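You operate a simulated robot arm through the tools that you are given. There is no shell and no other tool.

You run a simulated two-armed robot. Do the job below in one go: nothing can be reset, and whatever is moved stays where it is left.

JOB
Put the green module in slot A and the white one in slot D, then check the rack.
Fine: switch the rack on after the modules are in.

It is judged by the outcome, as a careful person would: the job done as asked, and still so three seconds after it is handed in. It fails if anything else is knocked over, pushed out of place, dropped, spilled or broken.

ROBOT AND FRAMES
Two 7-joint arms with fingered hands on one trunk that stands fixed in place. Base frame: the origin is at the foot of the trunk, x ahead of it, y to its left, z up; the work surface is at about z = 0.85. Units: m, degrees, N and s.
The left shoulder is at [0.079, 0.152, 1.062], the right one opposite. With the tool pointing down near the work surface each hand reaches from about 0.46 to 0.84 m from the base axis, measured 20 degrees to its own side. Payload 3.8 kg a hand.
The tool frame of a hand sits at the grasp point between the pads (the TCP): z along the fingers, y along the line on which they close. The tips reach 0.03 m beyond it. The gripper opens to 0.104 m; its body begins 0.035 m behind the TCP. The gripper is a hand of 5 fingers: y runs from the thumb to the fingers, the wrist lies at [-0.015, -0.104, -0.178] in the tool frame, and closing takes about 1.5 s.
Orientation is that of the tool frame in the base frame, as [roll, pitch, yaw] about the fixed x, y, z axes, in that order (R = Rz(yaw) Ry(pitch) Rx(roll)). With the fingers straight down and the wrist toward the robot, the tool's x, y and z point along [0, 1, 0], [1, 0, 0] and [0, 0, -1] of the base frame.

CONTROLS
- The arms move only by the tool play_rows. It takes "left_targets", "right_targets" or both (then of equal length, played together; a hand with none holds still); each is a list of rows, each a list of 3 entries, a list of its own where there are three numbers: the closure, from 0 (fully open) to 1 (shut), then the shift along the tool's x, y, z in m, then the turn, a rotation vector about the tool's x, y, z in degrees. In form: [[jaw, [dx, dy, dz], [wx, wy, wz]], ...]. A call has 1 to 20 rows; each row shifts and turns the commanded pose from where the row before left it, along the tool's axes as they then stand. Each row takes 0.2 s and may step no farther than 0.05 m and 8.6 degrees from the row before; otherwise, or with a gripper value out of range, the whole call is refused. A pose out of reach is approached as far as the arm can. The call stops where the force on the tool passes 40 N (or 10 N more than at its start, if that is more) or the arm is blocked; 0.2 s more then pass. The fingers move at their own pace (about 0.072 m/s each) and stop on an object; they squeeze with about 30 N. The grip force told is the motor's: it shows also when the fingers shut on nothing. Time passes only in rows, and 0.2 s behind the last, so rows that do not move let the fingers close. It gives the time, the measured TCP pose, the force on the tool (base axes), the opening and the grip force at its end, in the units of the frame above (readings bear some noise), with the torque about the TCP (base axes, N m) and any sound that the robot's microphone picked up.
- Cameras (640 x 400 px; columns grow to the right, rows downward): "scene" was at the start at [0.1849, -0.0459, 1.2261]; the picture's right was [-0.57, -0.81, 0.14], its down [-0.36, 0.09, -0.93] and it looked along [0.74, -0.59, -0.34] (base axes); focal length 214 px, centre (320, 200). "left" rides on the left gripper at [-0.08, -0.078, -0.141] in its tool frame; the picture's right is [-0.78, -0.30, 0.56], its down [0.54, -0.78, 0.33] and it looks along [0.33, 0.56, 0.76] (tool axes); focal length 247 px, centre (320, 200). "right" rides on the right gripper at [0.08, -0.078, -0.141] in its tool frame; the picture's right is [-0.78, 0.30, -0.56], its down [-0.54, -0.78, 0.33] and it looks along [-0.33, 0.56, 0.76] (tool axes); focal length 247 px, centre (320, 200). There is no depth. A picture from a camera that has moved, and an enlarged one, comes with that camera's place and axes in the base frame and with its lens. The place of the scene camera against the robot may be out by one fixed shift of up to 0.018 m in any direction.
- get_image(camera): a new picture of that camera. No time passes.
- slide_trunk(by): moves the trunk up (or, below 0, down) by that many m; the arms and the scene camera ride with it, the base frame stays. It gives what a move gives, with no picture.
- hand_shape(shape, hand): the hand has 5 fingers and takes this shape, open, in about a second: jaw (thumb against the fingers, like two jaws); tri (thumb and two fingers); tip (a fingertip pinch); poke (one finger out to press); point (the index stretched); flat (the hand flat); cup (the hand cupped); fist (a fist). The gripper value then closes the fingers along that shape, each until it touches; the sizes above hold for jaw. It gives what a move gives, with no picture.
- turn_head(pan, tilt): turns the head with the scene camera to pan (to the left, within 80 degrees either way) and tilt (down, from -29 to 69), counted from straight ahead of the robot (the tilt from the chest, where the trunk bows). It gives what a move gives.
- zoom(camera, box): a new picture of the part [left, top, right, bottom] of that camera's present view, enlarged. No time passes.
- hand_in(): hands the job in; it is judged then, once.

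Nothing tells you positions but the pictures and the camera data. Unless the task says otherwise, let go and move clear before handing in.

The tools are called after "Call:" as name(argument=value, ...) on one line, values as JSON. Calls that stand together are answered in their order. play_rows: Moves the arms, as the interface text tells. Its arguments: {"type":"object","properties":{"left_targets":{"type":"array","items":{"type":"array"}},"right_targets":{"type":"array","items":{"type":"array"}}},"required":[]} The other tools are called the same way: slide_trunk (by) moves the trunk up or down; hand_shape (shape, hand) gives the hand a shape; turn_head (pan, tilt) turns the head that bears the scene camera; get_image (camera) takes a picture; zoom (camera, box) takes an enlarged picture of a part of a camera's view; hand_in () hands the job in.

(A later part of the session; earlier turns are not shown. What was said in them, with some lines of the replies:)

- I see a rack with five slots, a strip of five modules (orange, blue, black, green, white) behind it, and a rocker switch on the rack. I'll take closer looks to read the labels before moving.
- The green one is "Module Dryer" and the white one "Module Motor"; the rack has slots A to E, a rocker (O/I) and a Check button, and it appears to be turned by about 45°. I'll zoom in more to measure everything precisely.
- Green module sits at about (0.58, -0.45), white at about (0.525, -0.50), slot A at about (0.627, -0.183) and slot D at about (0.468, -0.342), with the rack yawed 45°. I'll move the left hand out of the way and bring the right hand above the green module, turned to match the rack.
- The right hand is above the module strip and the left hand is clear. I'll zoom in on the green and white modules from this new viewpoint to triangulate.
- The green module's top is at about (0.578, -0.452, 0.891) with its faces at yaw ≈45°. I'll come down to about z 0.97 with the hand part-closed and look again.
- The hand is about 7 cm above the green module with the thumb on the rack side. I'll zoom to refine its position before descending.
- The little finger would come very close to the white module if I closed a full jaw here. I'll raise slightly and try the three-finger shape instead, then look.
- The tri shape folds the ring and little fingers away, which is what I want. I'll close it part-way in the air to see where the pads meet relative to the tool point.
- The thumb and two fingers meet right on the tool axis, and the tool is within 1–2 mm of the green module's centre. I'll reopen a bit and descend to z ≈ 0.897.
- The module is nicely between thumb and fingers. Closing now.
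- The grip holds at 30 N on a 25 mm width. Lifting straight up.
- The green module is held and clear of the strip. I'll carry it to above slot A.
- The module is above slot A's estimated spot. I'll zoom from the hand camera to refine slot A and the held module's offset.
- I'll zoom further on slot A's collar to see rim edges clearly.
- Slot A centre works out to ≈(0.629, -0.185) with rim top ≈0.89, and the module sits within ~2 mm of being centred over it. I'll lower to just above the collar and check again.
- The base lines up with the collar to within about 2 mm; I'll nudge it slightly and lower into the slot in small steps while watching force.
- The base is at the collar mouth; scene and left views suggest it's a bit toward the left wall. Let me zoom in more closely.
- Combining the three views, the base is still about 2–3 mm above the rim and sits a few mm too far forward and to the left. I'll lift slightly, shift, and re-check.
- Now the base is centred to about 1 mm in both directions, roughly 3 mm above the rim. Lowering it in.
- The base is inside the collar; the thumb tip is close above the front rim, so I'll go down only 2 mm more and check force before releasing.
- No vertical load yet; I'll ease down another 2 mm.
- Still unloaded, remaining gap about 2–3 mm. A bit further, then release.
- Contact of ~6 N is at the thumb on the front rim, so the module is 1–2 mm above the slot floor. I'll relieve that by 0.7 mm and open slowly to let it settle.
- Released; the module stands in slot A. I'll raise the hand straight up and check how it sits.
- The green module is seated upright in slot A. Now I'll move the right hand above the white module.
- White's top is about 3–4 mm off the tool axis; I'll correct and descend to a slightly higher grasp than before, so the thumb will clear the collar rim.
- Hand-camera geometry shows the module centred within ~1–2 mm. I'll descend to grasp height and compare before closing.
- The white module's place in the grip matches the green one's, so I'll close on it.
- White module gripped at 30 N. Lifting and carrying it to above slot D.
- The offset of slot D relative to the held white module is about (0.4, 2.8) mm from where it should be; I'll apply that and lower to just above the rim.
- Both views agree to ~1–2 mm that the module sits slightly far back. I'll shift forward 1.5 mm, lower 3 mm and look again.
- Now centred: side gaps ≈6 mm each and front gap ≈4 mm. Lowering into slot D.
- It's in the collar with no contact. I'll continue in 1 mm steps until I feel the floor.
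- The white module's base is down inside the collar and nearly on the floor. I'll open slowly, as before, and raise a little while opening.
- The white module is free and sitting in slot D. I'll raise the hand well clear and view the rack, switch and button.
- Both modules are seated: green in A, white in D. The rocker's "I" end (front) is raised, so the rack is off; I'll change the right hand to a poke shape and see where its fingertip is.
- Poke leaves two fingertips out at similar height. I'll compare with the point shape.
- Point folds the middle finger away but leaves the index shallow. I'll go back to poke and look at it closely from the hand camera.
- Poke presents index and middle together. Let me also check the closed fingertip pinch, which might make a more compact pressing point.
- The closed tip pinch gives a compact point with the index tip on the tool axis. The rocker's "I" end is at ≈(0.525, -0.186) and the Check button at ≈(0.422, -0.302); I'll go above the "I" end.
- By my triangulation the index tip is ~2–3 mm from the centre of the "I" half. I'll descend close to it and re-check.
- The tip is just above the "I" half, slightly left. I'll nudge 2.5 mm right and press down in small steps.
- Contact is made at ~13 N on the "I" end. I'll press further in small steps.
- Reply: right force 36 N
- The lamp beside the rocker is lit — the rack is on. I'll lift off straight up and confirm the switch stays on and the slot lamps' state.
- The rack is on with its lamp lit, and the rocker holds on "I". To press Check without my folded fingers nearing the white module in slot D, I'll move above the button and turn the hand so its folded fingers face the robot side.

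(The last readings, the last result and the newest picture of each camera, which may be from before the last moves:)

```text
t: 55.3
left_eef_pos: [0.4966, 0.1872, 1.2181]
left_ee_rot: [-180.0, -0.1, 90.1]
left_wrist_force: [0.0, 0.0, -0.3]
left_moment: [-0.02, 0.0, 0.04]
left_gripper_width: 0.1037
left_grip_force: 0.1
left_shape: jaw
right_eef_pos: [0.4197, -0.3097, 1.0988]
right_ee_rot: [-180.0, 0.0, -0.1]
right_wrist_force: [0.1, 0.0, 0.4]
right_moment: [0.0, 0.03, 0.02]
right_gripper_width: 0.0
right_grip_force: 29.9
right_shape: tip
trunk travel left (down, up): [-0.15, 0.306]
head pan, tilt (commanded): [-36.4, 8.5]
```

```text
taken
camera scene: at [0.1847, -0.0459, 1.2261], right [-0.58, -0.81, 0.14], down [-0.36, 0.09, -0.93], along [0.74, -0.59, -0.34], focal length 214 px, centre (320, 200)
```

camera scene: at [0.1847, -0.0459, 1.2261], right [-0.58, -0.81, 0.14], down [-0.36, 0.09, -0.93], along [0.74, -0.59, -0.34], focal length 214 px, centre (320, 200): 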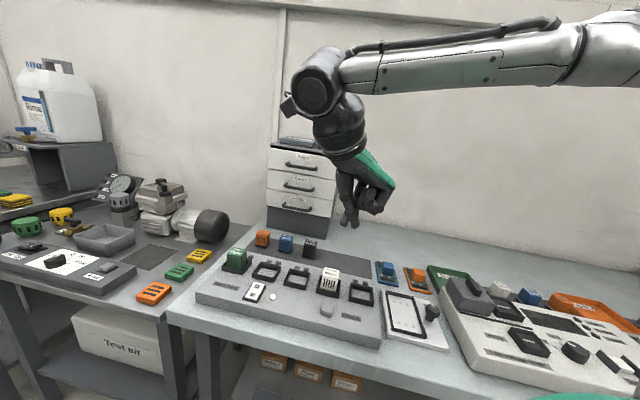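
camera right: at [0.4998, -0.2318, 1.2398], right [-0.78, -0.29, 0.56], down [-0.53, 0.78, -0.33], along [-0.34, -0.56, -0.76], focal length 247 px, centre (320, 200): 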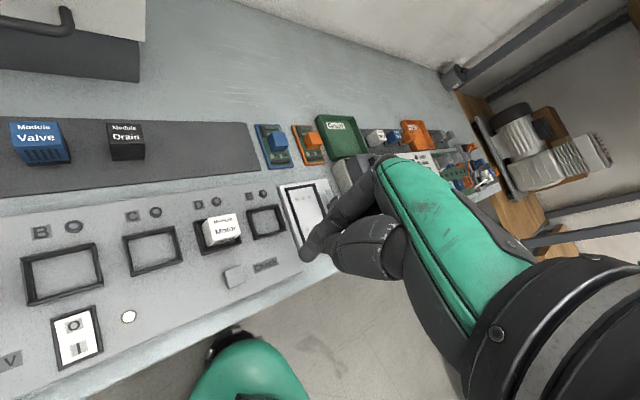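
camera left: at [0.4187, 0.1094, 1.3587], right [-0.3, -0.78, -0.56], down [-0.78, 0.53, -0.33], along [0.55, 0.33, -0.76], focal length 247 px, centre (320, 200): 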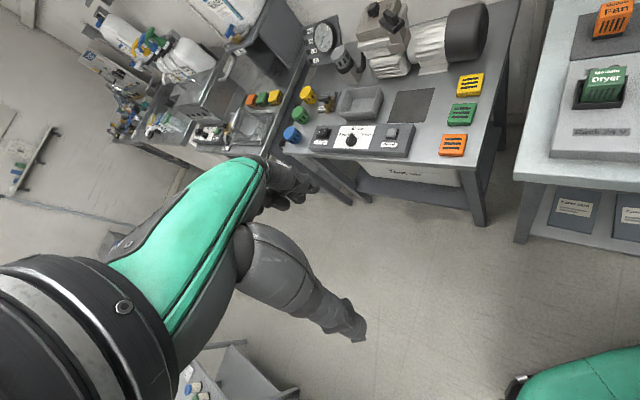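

The pose is reached cleanly. I'll zoom to refine the button position against the fingertip.

Call:
zoom(camera="right", box=[190, 240, 290, 310])

Call:
zoom(camera="scene", box=[320, 170, 400, 240])

Call:
zoom(camera="right", box=[260, 170, 420, 300])

```text
5.71 times, centred on (240, 275) of right
camera zoom: at [0.4998, -0.2318, 1.2398], right [-0.78, -0.29, 0.56], down [-0.53, 0.78, -0.33], along [-0.34, -0.56, -0.76], focal length 1411 px, centre (777, -229)
```

zoom: 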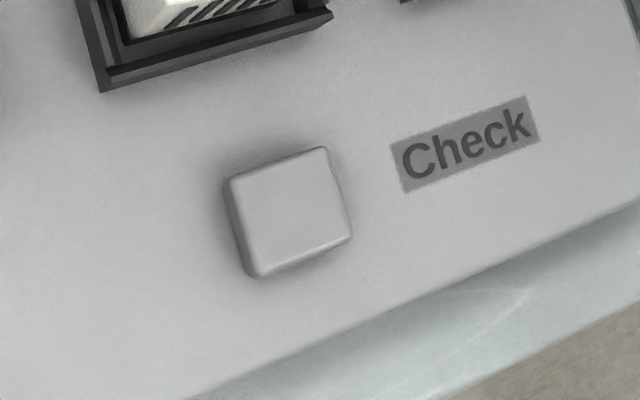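

```text
5.71 times, centred on (360, 205) of scene
camera zoom: at [0.1847, -0.0459, 1.2261], right [-0.58, -0.81, 0.14], down [-0.36, 0.09, -0.93], along [0.74, -0.59, -0.34], focal length 1226 px, centre (91, 171)
```

zoom: 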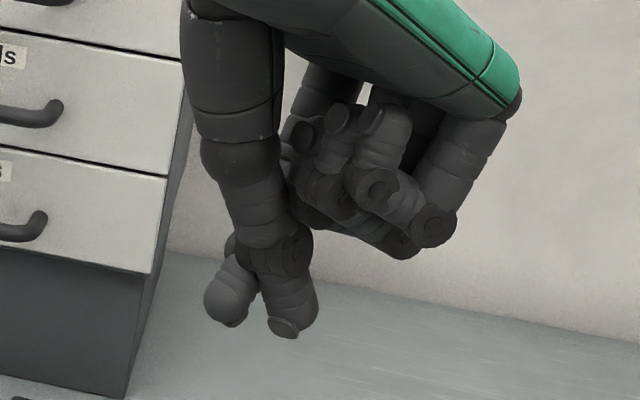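

```text
3.08 times, centred on (340, 235) of right
camera zoom: at [0.4998, -0.2318, 1.2398], right [-0.78, -0.29, 0.56], down [-0.53, 0.78, -0.33], along [-0.34, -0.56, -0.76], focal length 760 px, centre (258, 92)
```

zoom: 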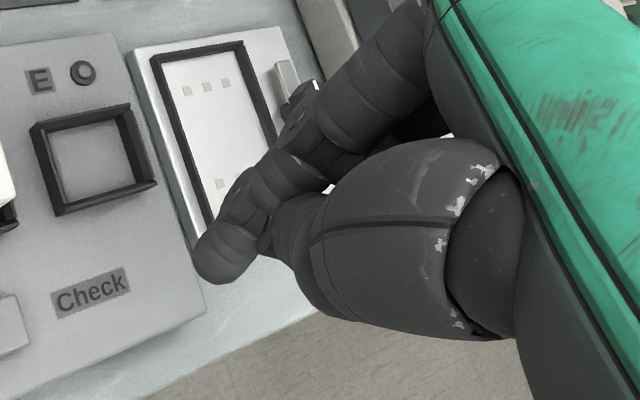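

The button centre lies under the index tip to within ~1–2 mm. I'll descend to about 2 cm above it and check again.

Call:
play_rows(right_targets=[[1, [-0.001, -0.001, 0.04], [0, 0, 0]], [1, [0, 0, 0.045], [0, 0, 0]], [1, [0, 0, 0.04], [0, 0, 0]], [1, [0, 0, 0.03], [0, 0, 0]], [1, [0, 0, 0.012], [0, 0, 0]], [1, [0, 0, 0], [0, 0, 0]]])

Call:
zoom(camera="right", box=[230, 180, 370, 310])

Call:
zoom(camera="scene", box=[290, 250, 370, 330])

```text
t: 56.7
left_eef_pos: [0.4947, 0.1878, 1.218]
left_ee_rot: [180.0, -0.1, 90.1]
left_wrist_force: [0.4, -0.7, 0.5]
left_moment: [-0.01, 0.0, -0.01]
left_gripper_width: 0.1038
left_grip_force: 0.0
left_shape: jaw
right_eef_pos: [0.4196, -0.3062, 0.9325]
right_ee_rot: [-179.9, 0.0, 0.1]
right_wrist_force: [-1.1, 0.1, 0.5]
right_moment: [-0.02, -0.02, -0.01]
right_gripper_width: 0.0
right_grip_force: 30.0
right_shape: tip
trunk travel left (down, up): [-0.15, 0.306]
head pan, tilt (commanded): [-36.4, 8.5]
```

```text
3.08 times, centred on (300, 245) of right
camera zoom: at [0.4995, -0.2303, 1.0731], right [-0.78, -0.3, 0.56], down [-0.54, 0.78, -0.33], along [-0.33, -0.56, -0.76], focal length 760 px, centre (382, 62)
```

zoom: 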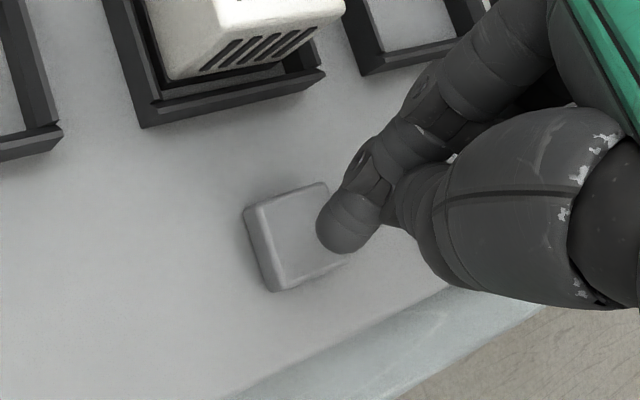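

```text
5.00 times, centred on (330, 290) of scene
camera zoom: at [0.1848, -0.0457, 1.2261], right [-0.58, -0.81, 0.14], down [-0.36, 0.09, -0.93], along [0.74, -0.59, -0.34], focal length 1072 px, centre (270, -250)
```

zoom: 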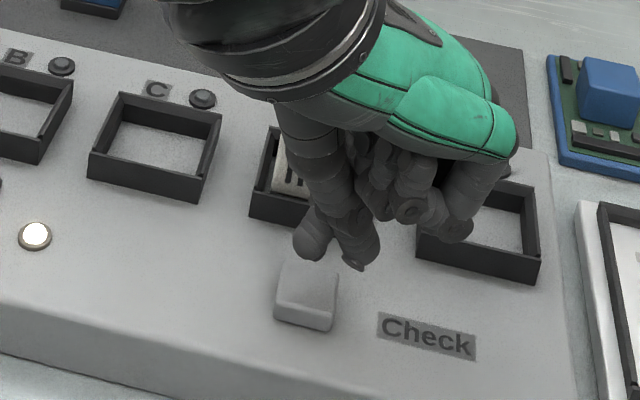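

The tip is over the button, slightly toward its front edge. I'll shift 2 mm back and descend to near contact.

Call:
play_rows(right_targets=[[1, [0.0015, 0.0015, 0.006], [0, 0, 0]], [1, [0, 0, 0.006], [0, 0, 0]], [1, [0, 0, 0.003], [0, 0, 0]], [1, [0, 0, 0], [0, 0, 0]]])

Call:
zoom(camera="right", box=[230, 180, 370, 310])

Call:
zoom(camera="scene", box=[310, 280, 360, 320])

```text
t: 57.7
left_eef_pos: [0.4951, 0.1881, 1.2176]
left_ee_rot: [-180.0, 0.0, 90.1]
left_wrist_force: [0.0, 0.9, -0.5]
left_moment: [-0.03, -0.03, 0.01]
left_gripper_width: 0.1035
left_grip_force: 0.0
left_shape: jaw
right_eef_pos: [0.4209, -0.3086, 0.9168]
right_ee_rot: [180.0, 0.0, 0.0]
right_wrist_force: [0.4, -0.2, 0.2]
right_moment: [0.05, -0.02, -0.01]
right_gripper_width: 0.0002
right_grip_force: 30.1
right_shape: tip
trunk travel left (down, up): [-0.15, 0.306]
head pan, tilt (commanded): [-36.4, 8.5]
```

```text
3.08 times, centred on (300, 245) of right
camera zoom: at [0.5004, -0.2321, 1.0577], right [-0.78, -0.3, 0.56], down [-0.54, 0.78, -0.33], along [-0.33, -0.56, -0.76], focal length 760 px, centre (382, 62)
```

zoom: 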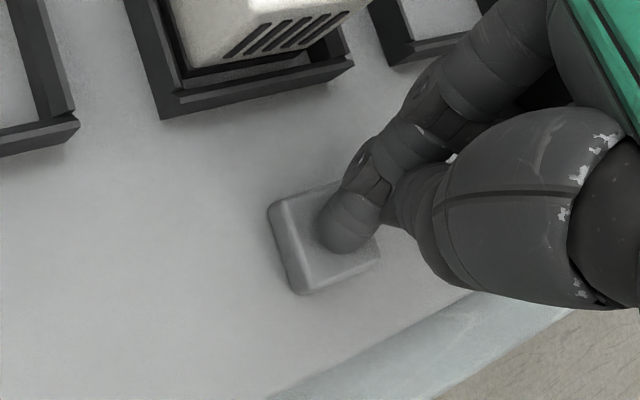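

```text
10.00 times, centred on (335, 300) of scene
camera zoom: at [0.1849, -0.0457, 1.2261], right [-0.58, -0.81, 0.14], down [-0.36, 0.09, -0.93], along [0.74, -0.59, -0.34], focal length 2145 px, centre (170, -800)
```

zoom: 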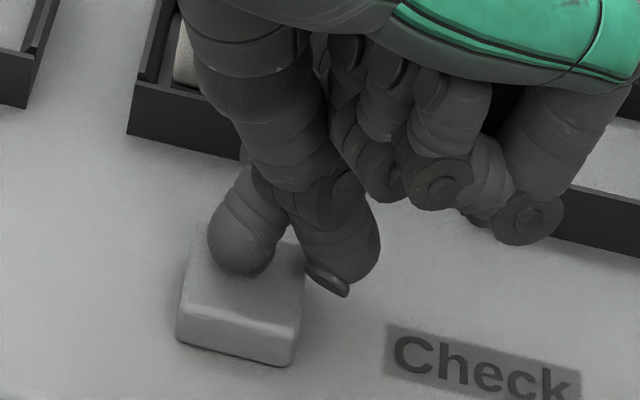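

The index tip is centred over the Check button. Pressing down in small steps.

Call:
play_rows(right_targets=[[1, [0, 0, 0.002], [0, 0, 0]], [1, [0, 0, 0.002], [0, 0, 0]], [1, [0, 0, 0.002], [0, 0, 0]], [1, [0, 0, 0.001], [0, 0, 0]], [1, [0, 0, 0], [0, 0, 0]]])

Call:
zoom(camera="scene", box=[190, 220, 390, 345])

Call:
zoom(camera="scene", box=[310, 280, 360, 320])

```text
t: 58.9
left_eef_pos: [0.495, 0.1888, 1.2185]
left_ee_rot: [-180.0, 0.0, 90.1]
left_wrist_force: [1.3, 0.1, 0.0]
left_moment: [0.0, 0.04, -0.03]
left_gripper_width: 0.1037
left_grip_force: 0.0
left_shape: jaw
right_eef_pos: [0.4198, -0.3086, 0.9109]
right_ee_rot: [-180.0, -0.1, -0.1]
right_wrist_force: [0.2, -3.3, 10.8]
right_moment: [0.0, -0.11, -0.05]
right_gripper_width: 0.0001
right_grip_force: 29.7
right_shape: tip
trunk travel left (down, up): [-0.15, 0.306]
head pan, tilt (commanded): [-36.4, 8.5]
heard: click
```

```text
3.20 times, centred on (290, 282) of scene
camera zoom: at [0.1841, -0.0457, 1.2263], right [-0.58, -0.81, 0.14], down [-0.35, 0.09, -0.93], along [0.74, -0.59, -0.34], focal length 686 px, centre (416, -64)
```

zoom: 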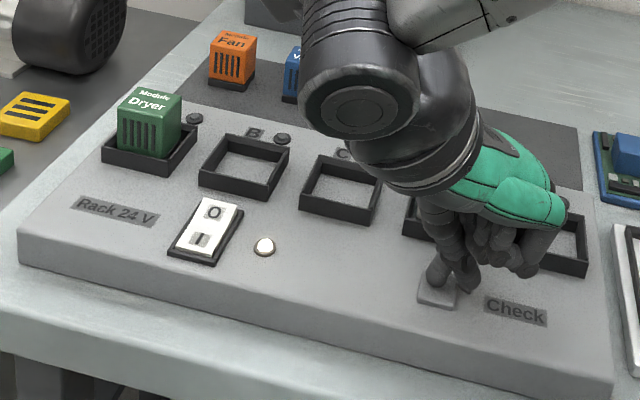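

```text
10.00 times, centred on (335, 300) of scene
camera zoom: at [0.1841, -0.0457, 1.2263], right [-0.58, -0.81, 0.14], down [-0.35, 0.09, -0.93], along [0.74, -0.59, -0.34], focal length 2145 px, centre (170, -800)
```

zoom: 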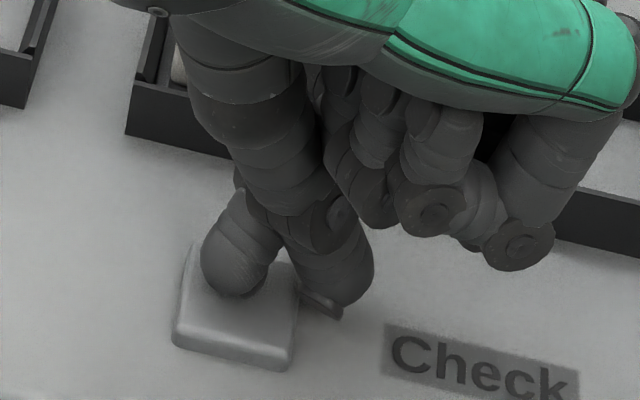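

A click was heard — the Check button actuated. I'll lift off and look at the slot lamps for the result.

Call:
play_rows(right_targets=[[1, [0, 0, -0.004], [0, 0, 0]], [1, [0, 0, -0.01], [0, 0, 0]], [1, [0, 0, -0.03], [0, 0, 0]], [1, [0, 0, -0.04], [0, 0, 0]], [1, [0, 0, -0.04], [0, 0, 0]], [1, [0, 0, 0], [0, 0, 0]]])

Call:
zoom(camera="scene", box=[190, 220, 390, 345])

Call:
get_image(camera="right")

Call:
get_image(camera="scene")

```text
t: 60.3
left_eef_pos: [0.4952, 0.1877, 1.2164]
left_ee_rot: [-179.9, 0.0, 90.2]
left_wrist_force: [0.4, 0.7, -0.2]
left_moment: [-0.02, 0.01, 0.03]
left_gripper_width: 0.1038
left_grip_force: 0.0
left_shape: jaw
right_eef_pos: [0.4195, -0.3104, 1.0336]
right_ee_rot: [180.0, 0.1, 0.0]
right_wrist_force: [0.1, -0.1, 0.2]
right_moment: [-0.01, -0.02, 0.03]
right_gripper_width: 0.0
right_grip_force: 29.9
right_shape: tip
trunk travel left (down, up): [-0.15, 0.306]
head pan, tilt (commanded): [-36.4, 8.5]
```

```text
3.20 times, centred on (290, 282) of scene
camera zoom: at [0.1853, -0.0459, 1.2259], right [-0.57, -0.81, 0.14], down [-0.36, 0.09, -0.93], along [0.74, -0.59, -0.34], focal length 686 px, centre (416, -64)
```

zoom: 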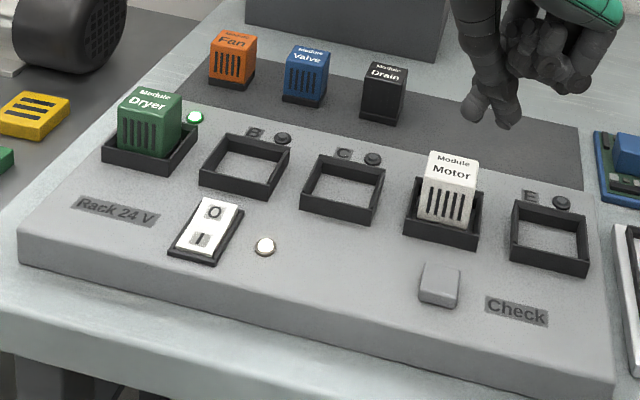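

```text
taken
camera right: at [0.5, -0.2331, 1.1749], right [-0.78, -0.3, 0.56], down [-0.54, 0.78, -0.33], along [-0.33, -0.56, -0.76], focal length 247 px, centre (320, 200)
```

right: 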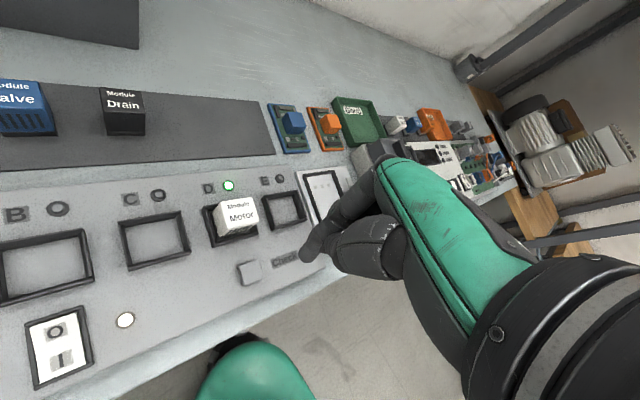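

```text
taken
camera scene: at [0.1853, -0.0459, 1.2259], right [-0.57, -0.81, 0.14], down [-0.36, 0.09, -0.93], along [0.74, -0.59, -0.34], focal length 214 px, centre (320, 200)
```

scene: 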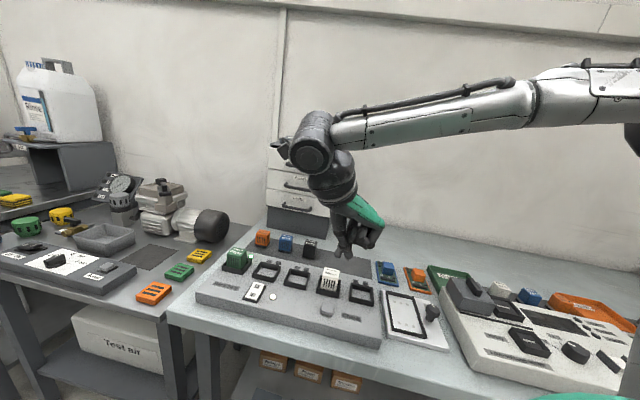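

Slot lamps A and D are both lit green, and the power lamp is on — the check passed. I'll raise the hand further clear and take a last look before handing in.

Call:
play_rows(right_targets=[[0.8, [0, 0, -0.04], [0, 0, 0]], [0.6, [0, 0, -0.04], [0, 0, 0]], [0.6, [0, 0, -0.03], [0, 0, 0]], [0.6, [0, 0, 0], [0, 0, 0]], [0.6, [0, 0, 0], [0, 0, 0]]])

Call:
zoom(camera="scene", box=[190, 220, 390, 345])

Call:
zoom(camera="right", box=[0, 150, 320, 350])

```text
t: 61.5
left_eef_pos: [0.4956, 0.1888, 1.2187]
left_ee_rot: [-180.0, 0.0, 90.1]
left_wrist_force: [0.8, 0.9, -0.8]
left_moment: [0.01, 0.05, 0.04]
left_gripper_width: 0.1036
left_grip_force: 0.0
left_shape: jaw
right_eef_pos: [0.4192, -0.311, 1.1449]
right_ee_rot: [180.0, 0.1, 0.0]
right_wrist_force: [-0.1, 0.3, 0.0]
right_moment: [-0.03, -0.04, -0.02]
right_gripper_width: 0.0409
right_grip_force: 0.2
right_shape: tip
trunk travel left (down, up): [-0.15, 0.306]
head pan, tilt (commanded): [-36.4, 8.5]
```

```text
3.20 times, centred on (290, 282) of scene
camera zoom: at [0.1849, -0.0457, 1.2261], right [-0.58, -0.81, 0.14], down [-0.36, 0.09, -0.93], along [0.74, -0.59, -0.34], focal length 686 px, centre (416, -64)
```

zoom: 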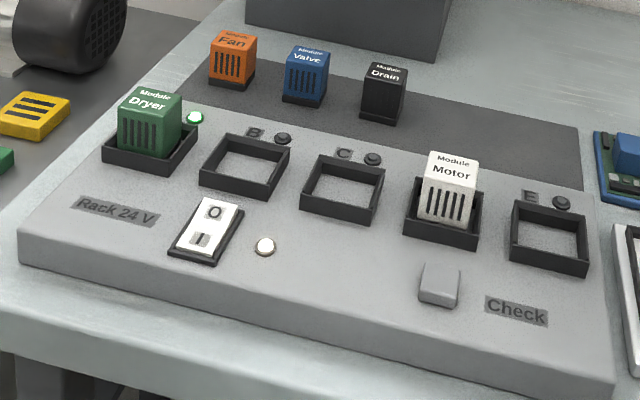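

```text
2.00 times, centred on (160, 250) of right
camera zoom: at [0.5, -0.233, 1.285], right [-0.78, -0.3, 0.56], down [-0.54, 0.78, -0.33], along [-0.33, -0.56, -0.76], focal length 494 px, centre (640, 100)
```

zoom: 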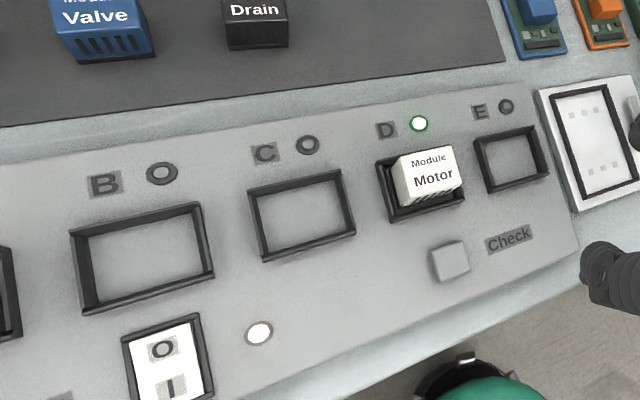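

Green is in slot A and white is in slot D, each with its slot lamp lit green. The rack is on with its power lamp lit, and Check was pressed after that. Everything else is where it was and both hands are clear, so I'm handing in.

Call:
hand_in()

```text
The job is handed in.
```

The green module is in slot A and the white one is in slot D. After seating both, I switched the rack on and pressed Check. The lamps for slots A and D both lit green, and the power lamp stayed on.

Nothing else was moved or knocked over. I let go and moved clear before handing the job in.
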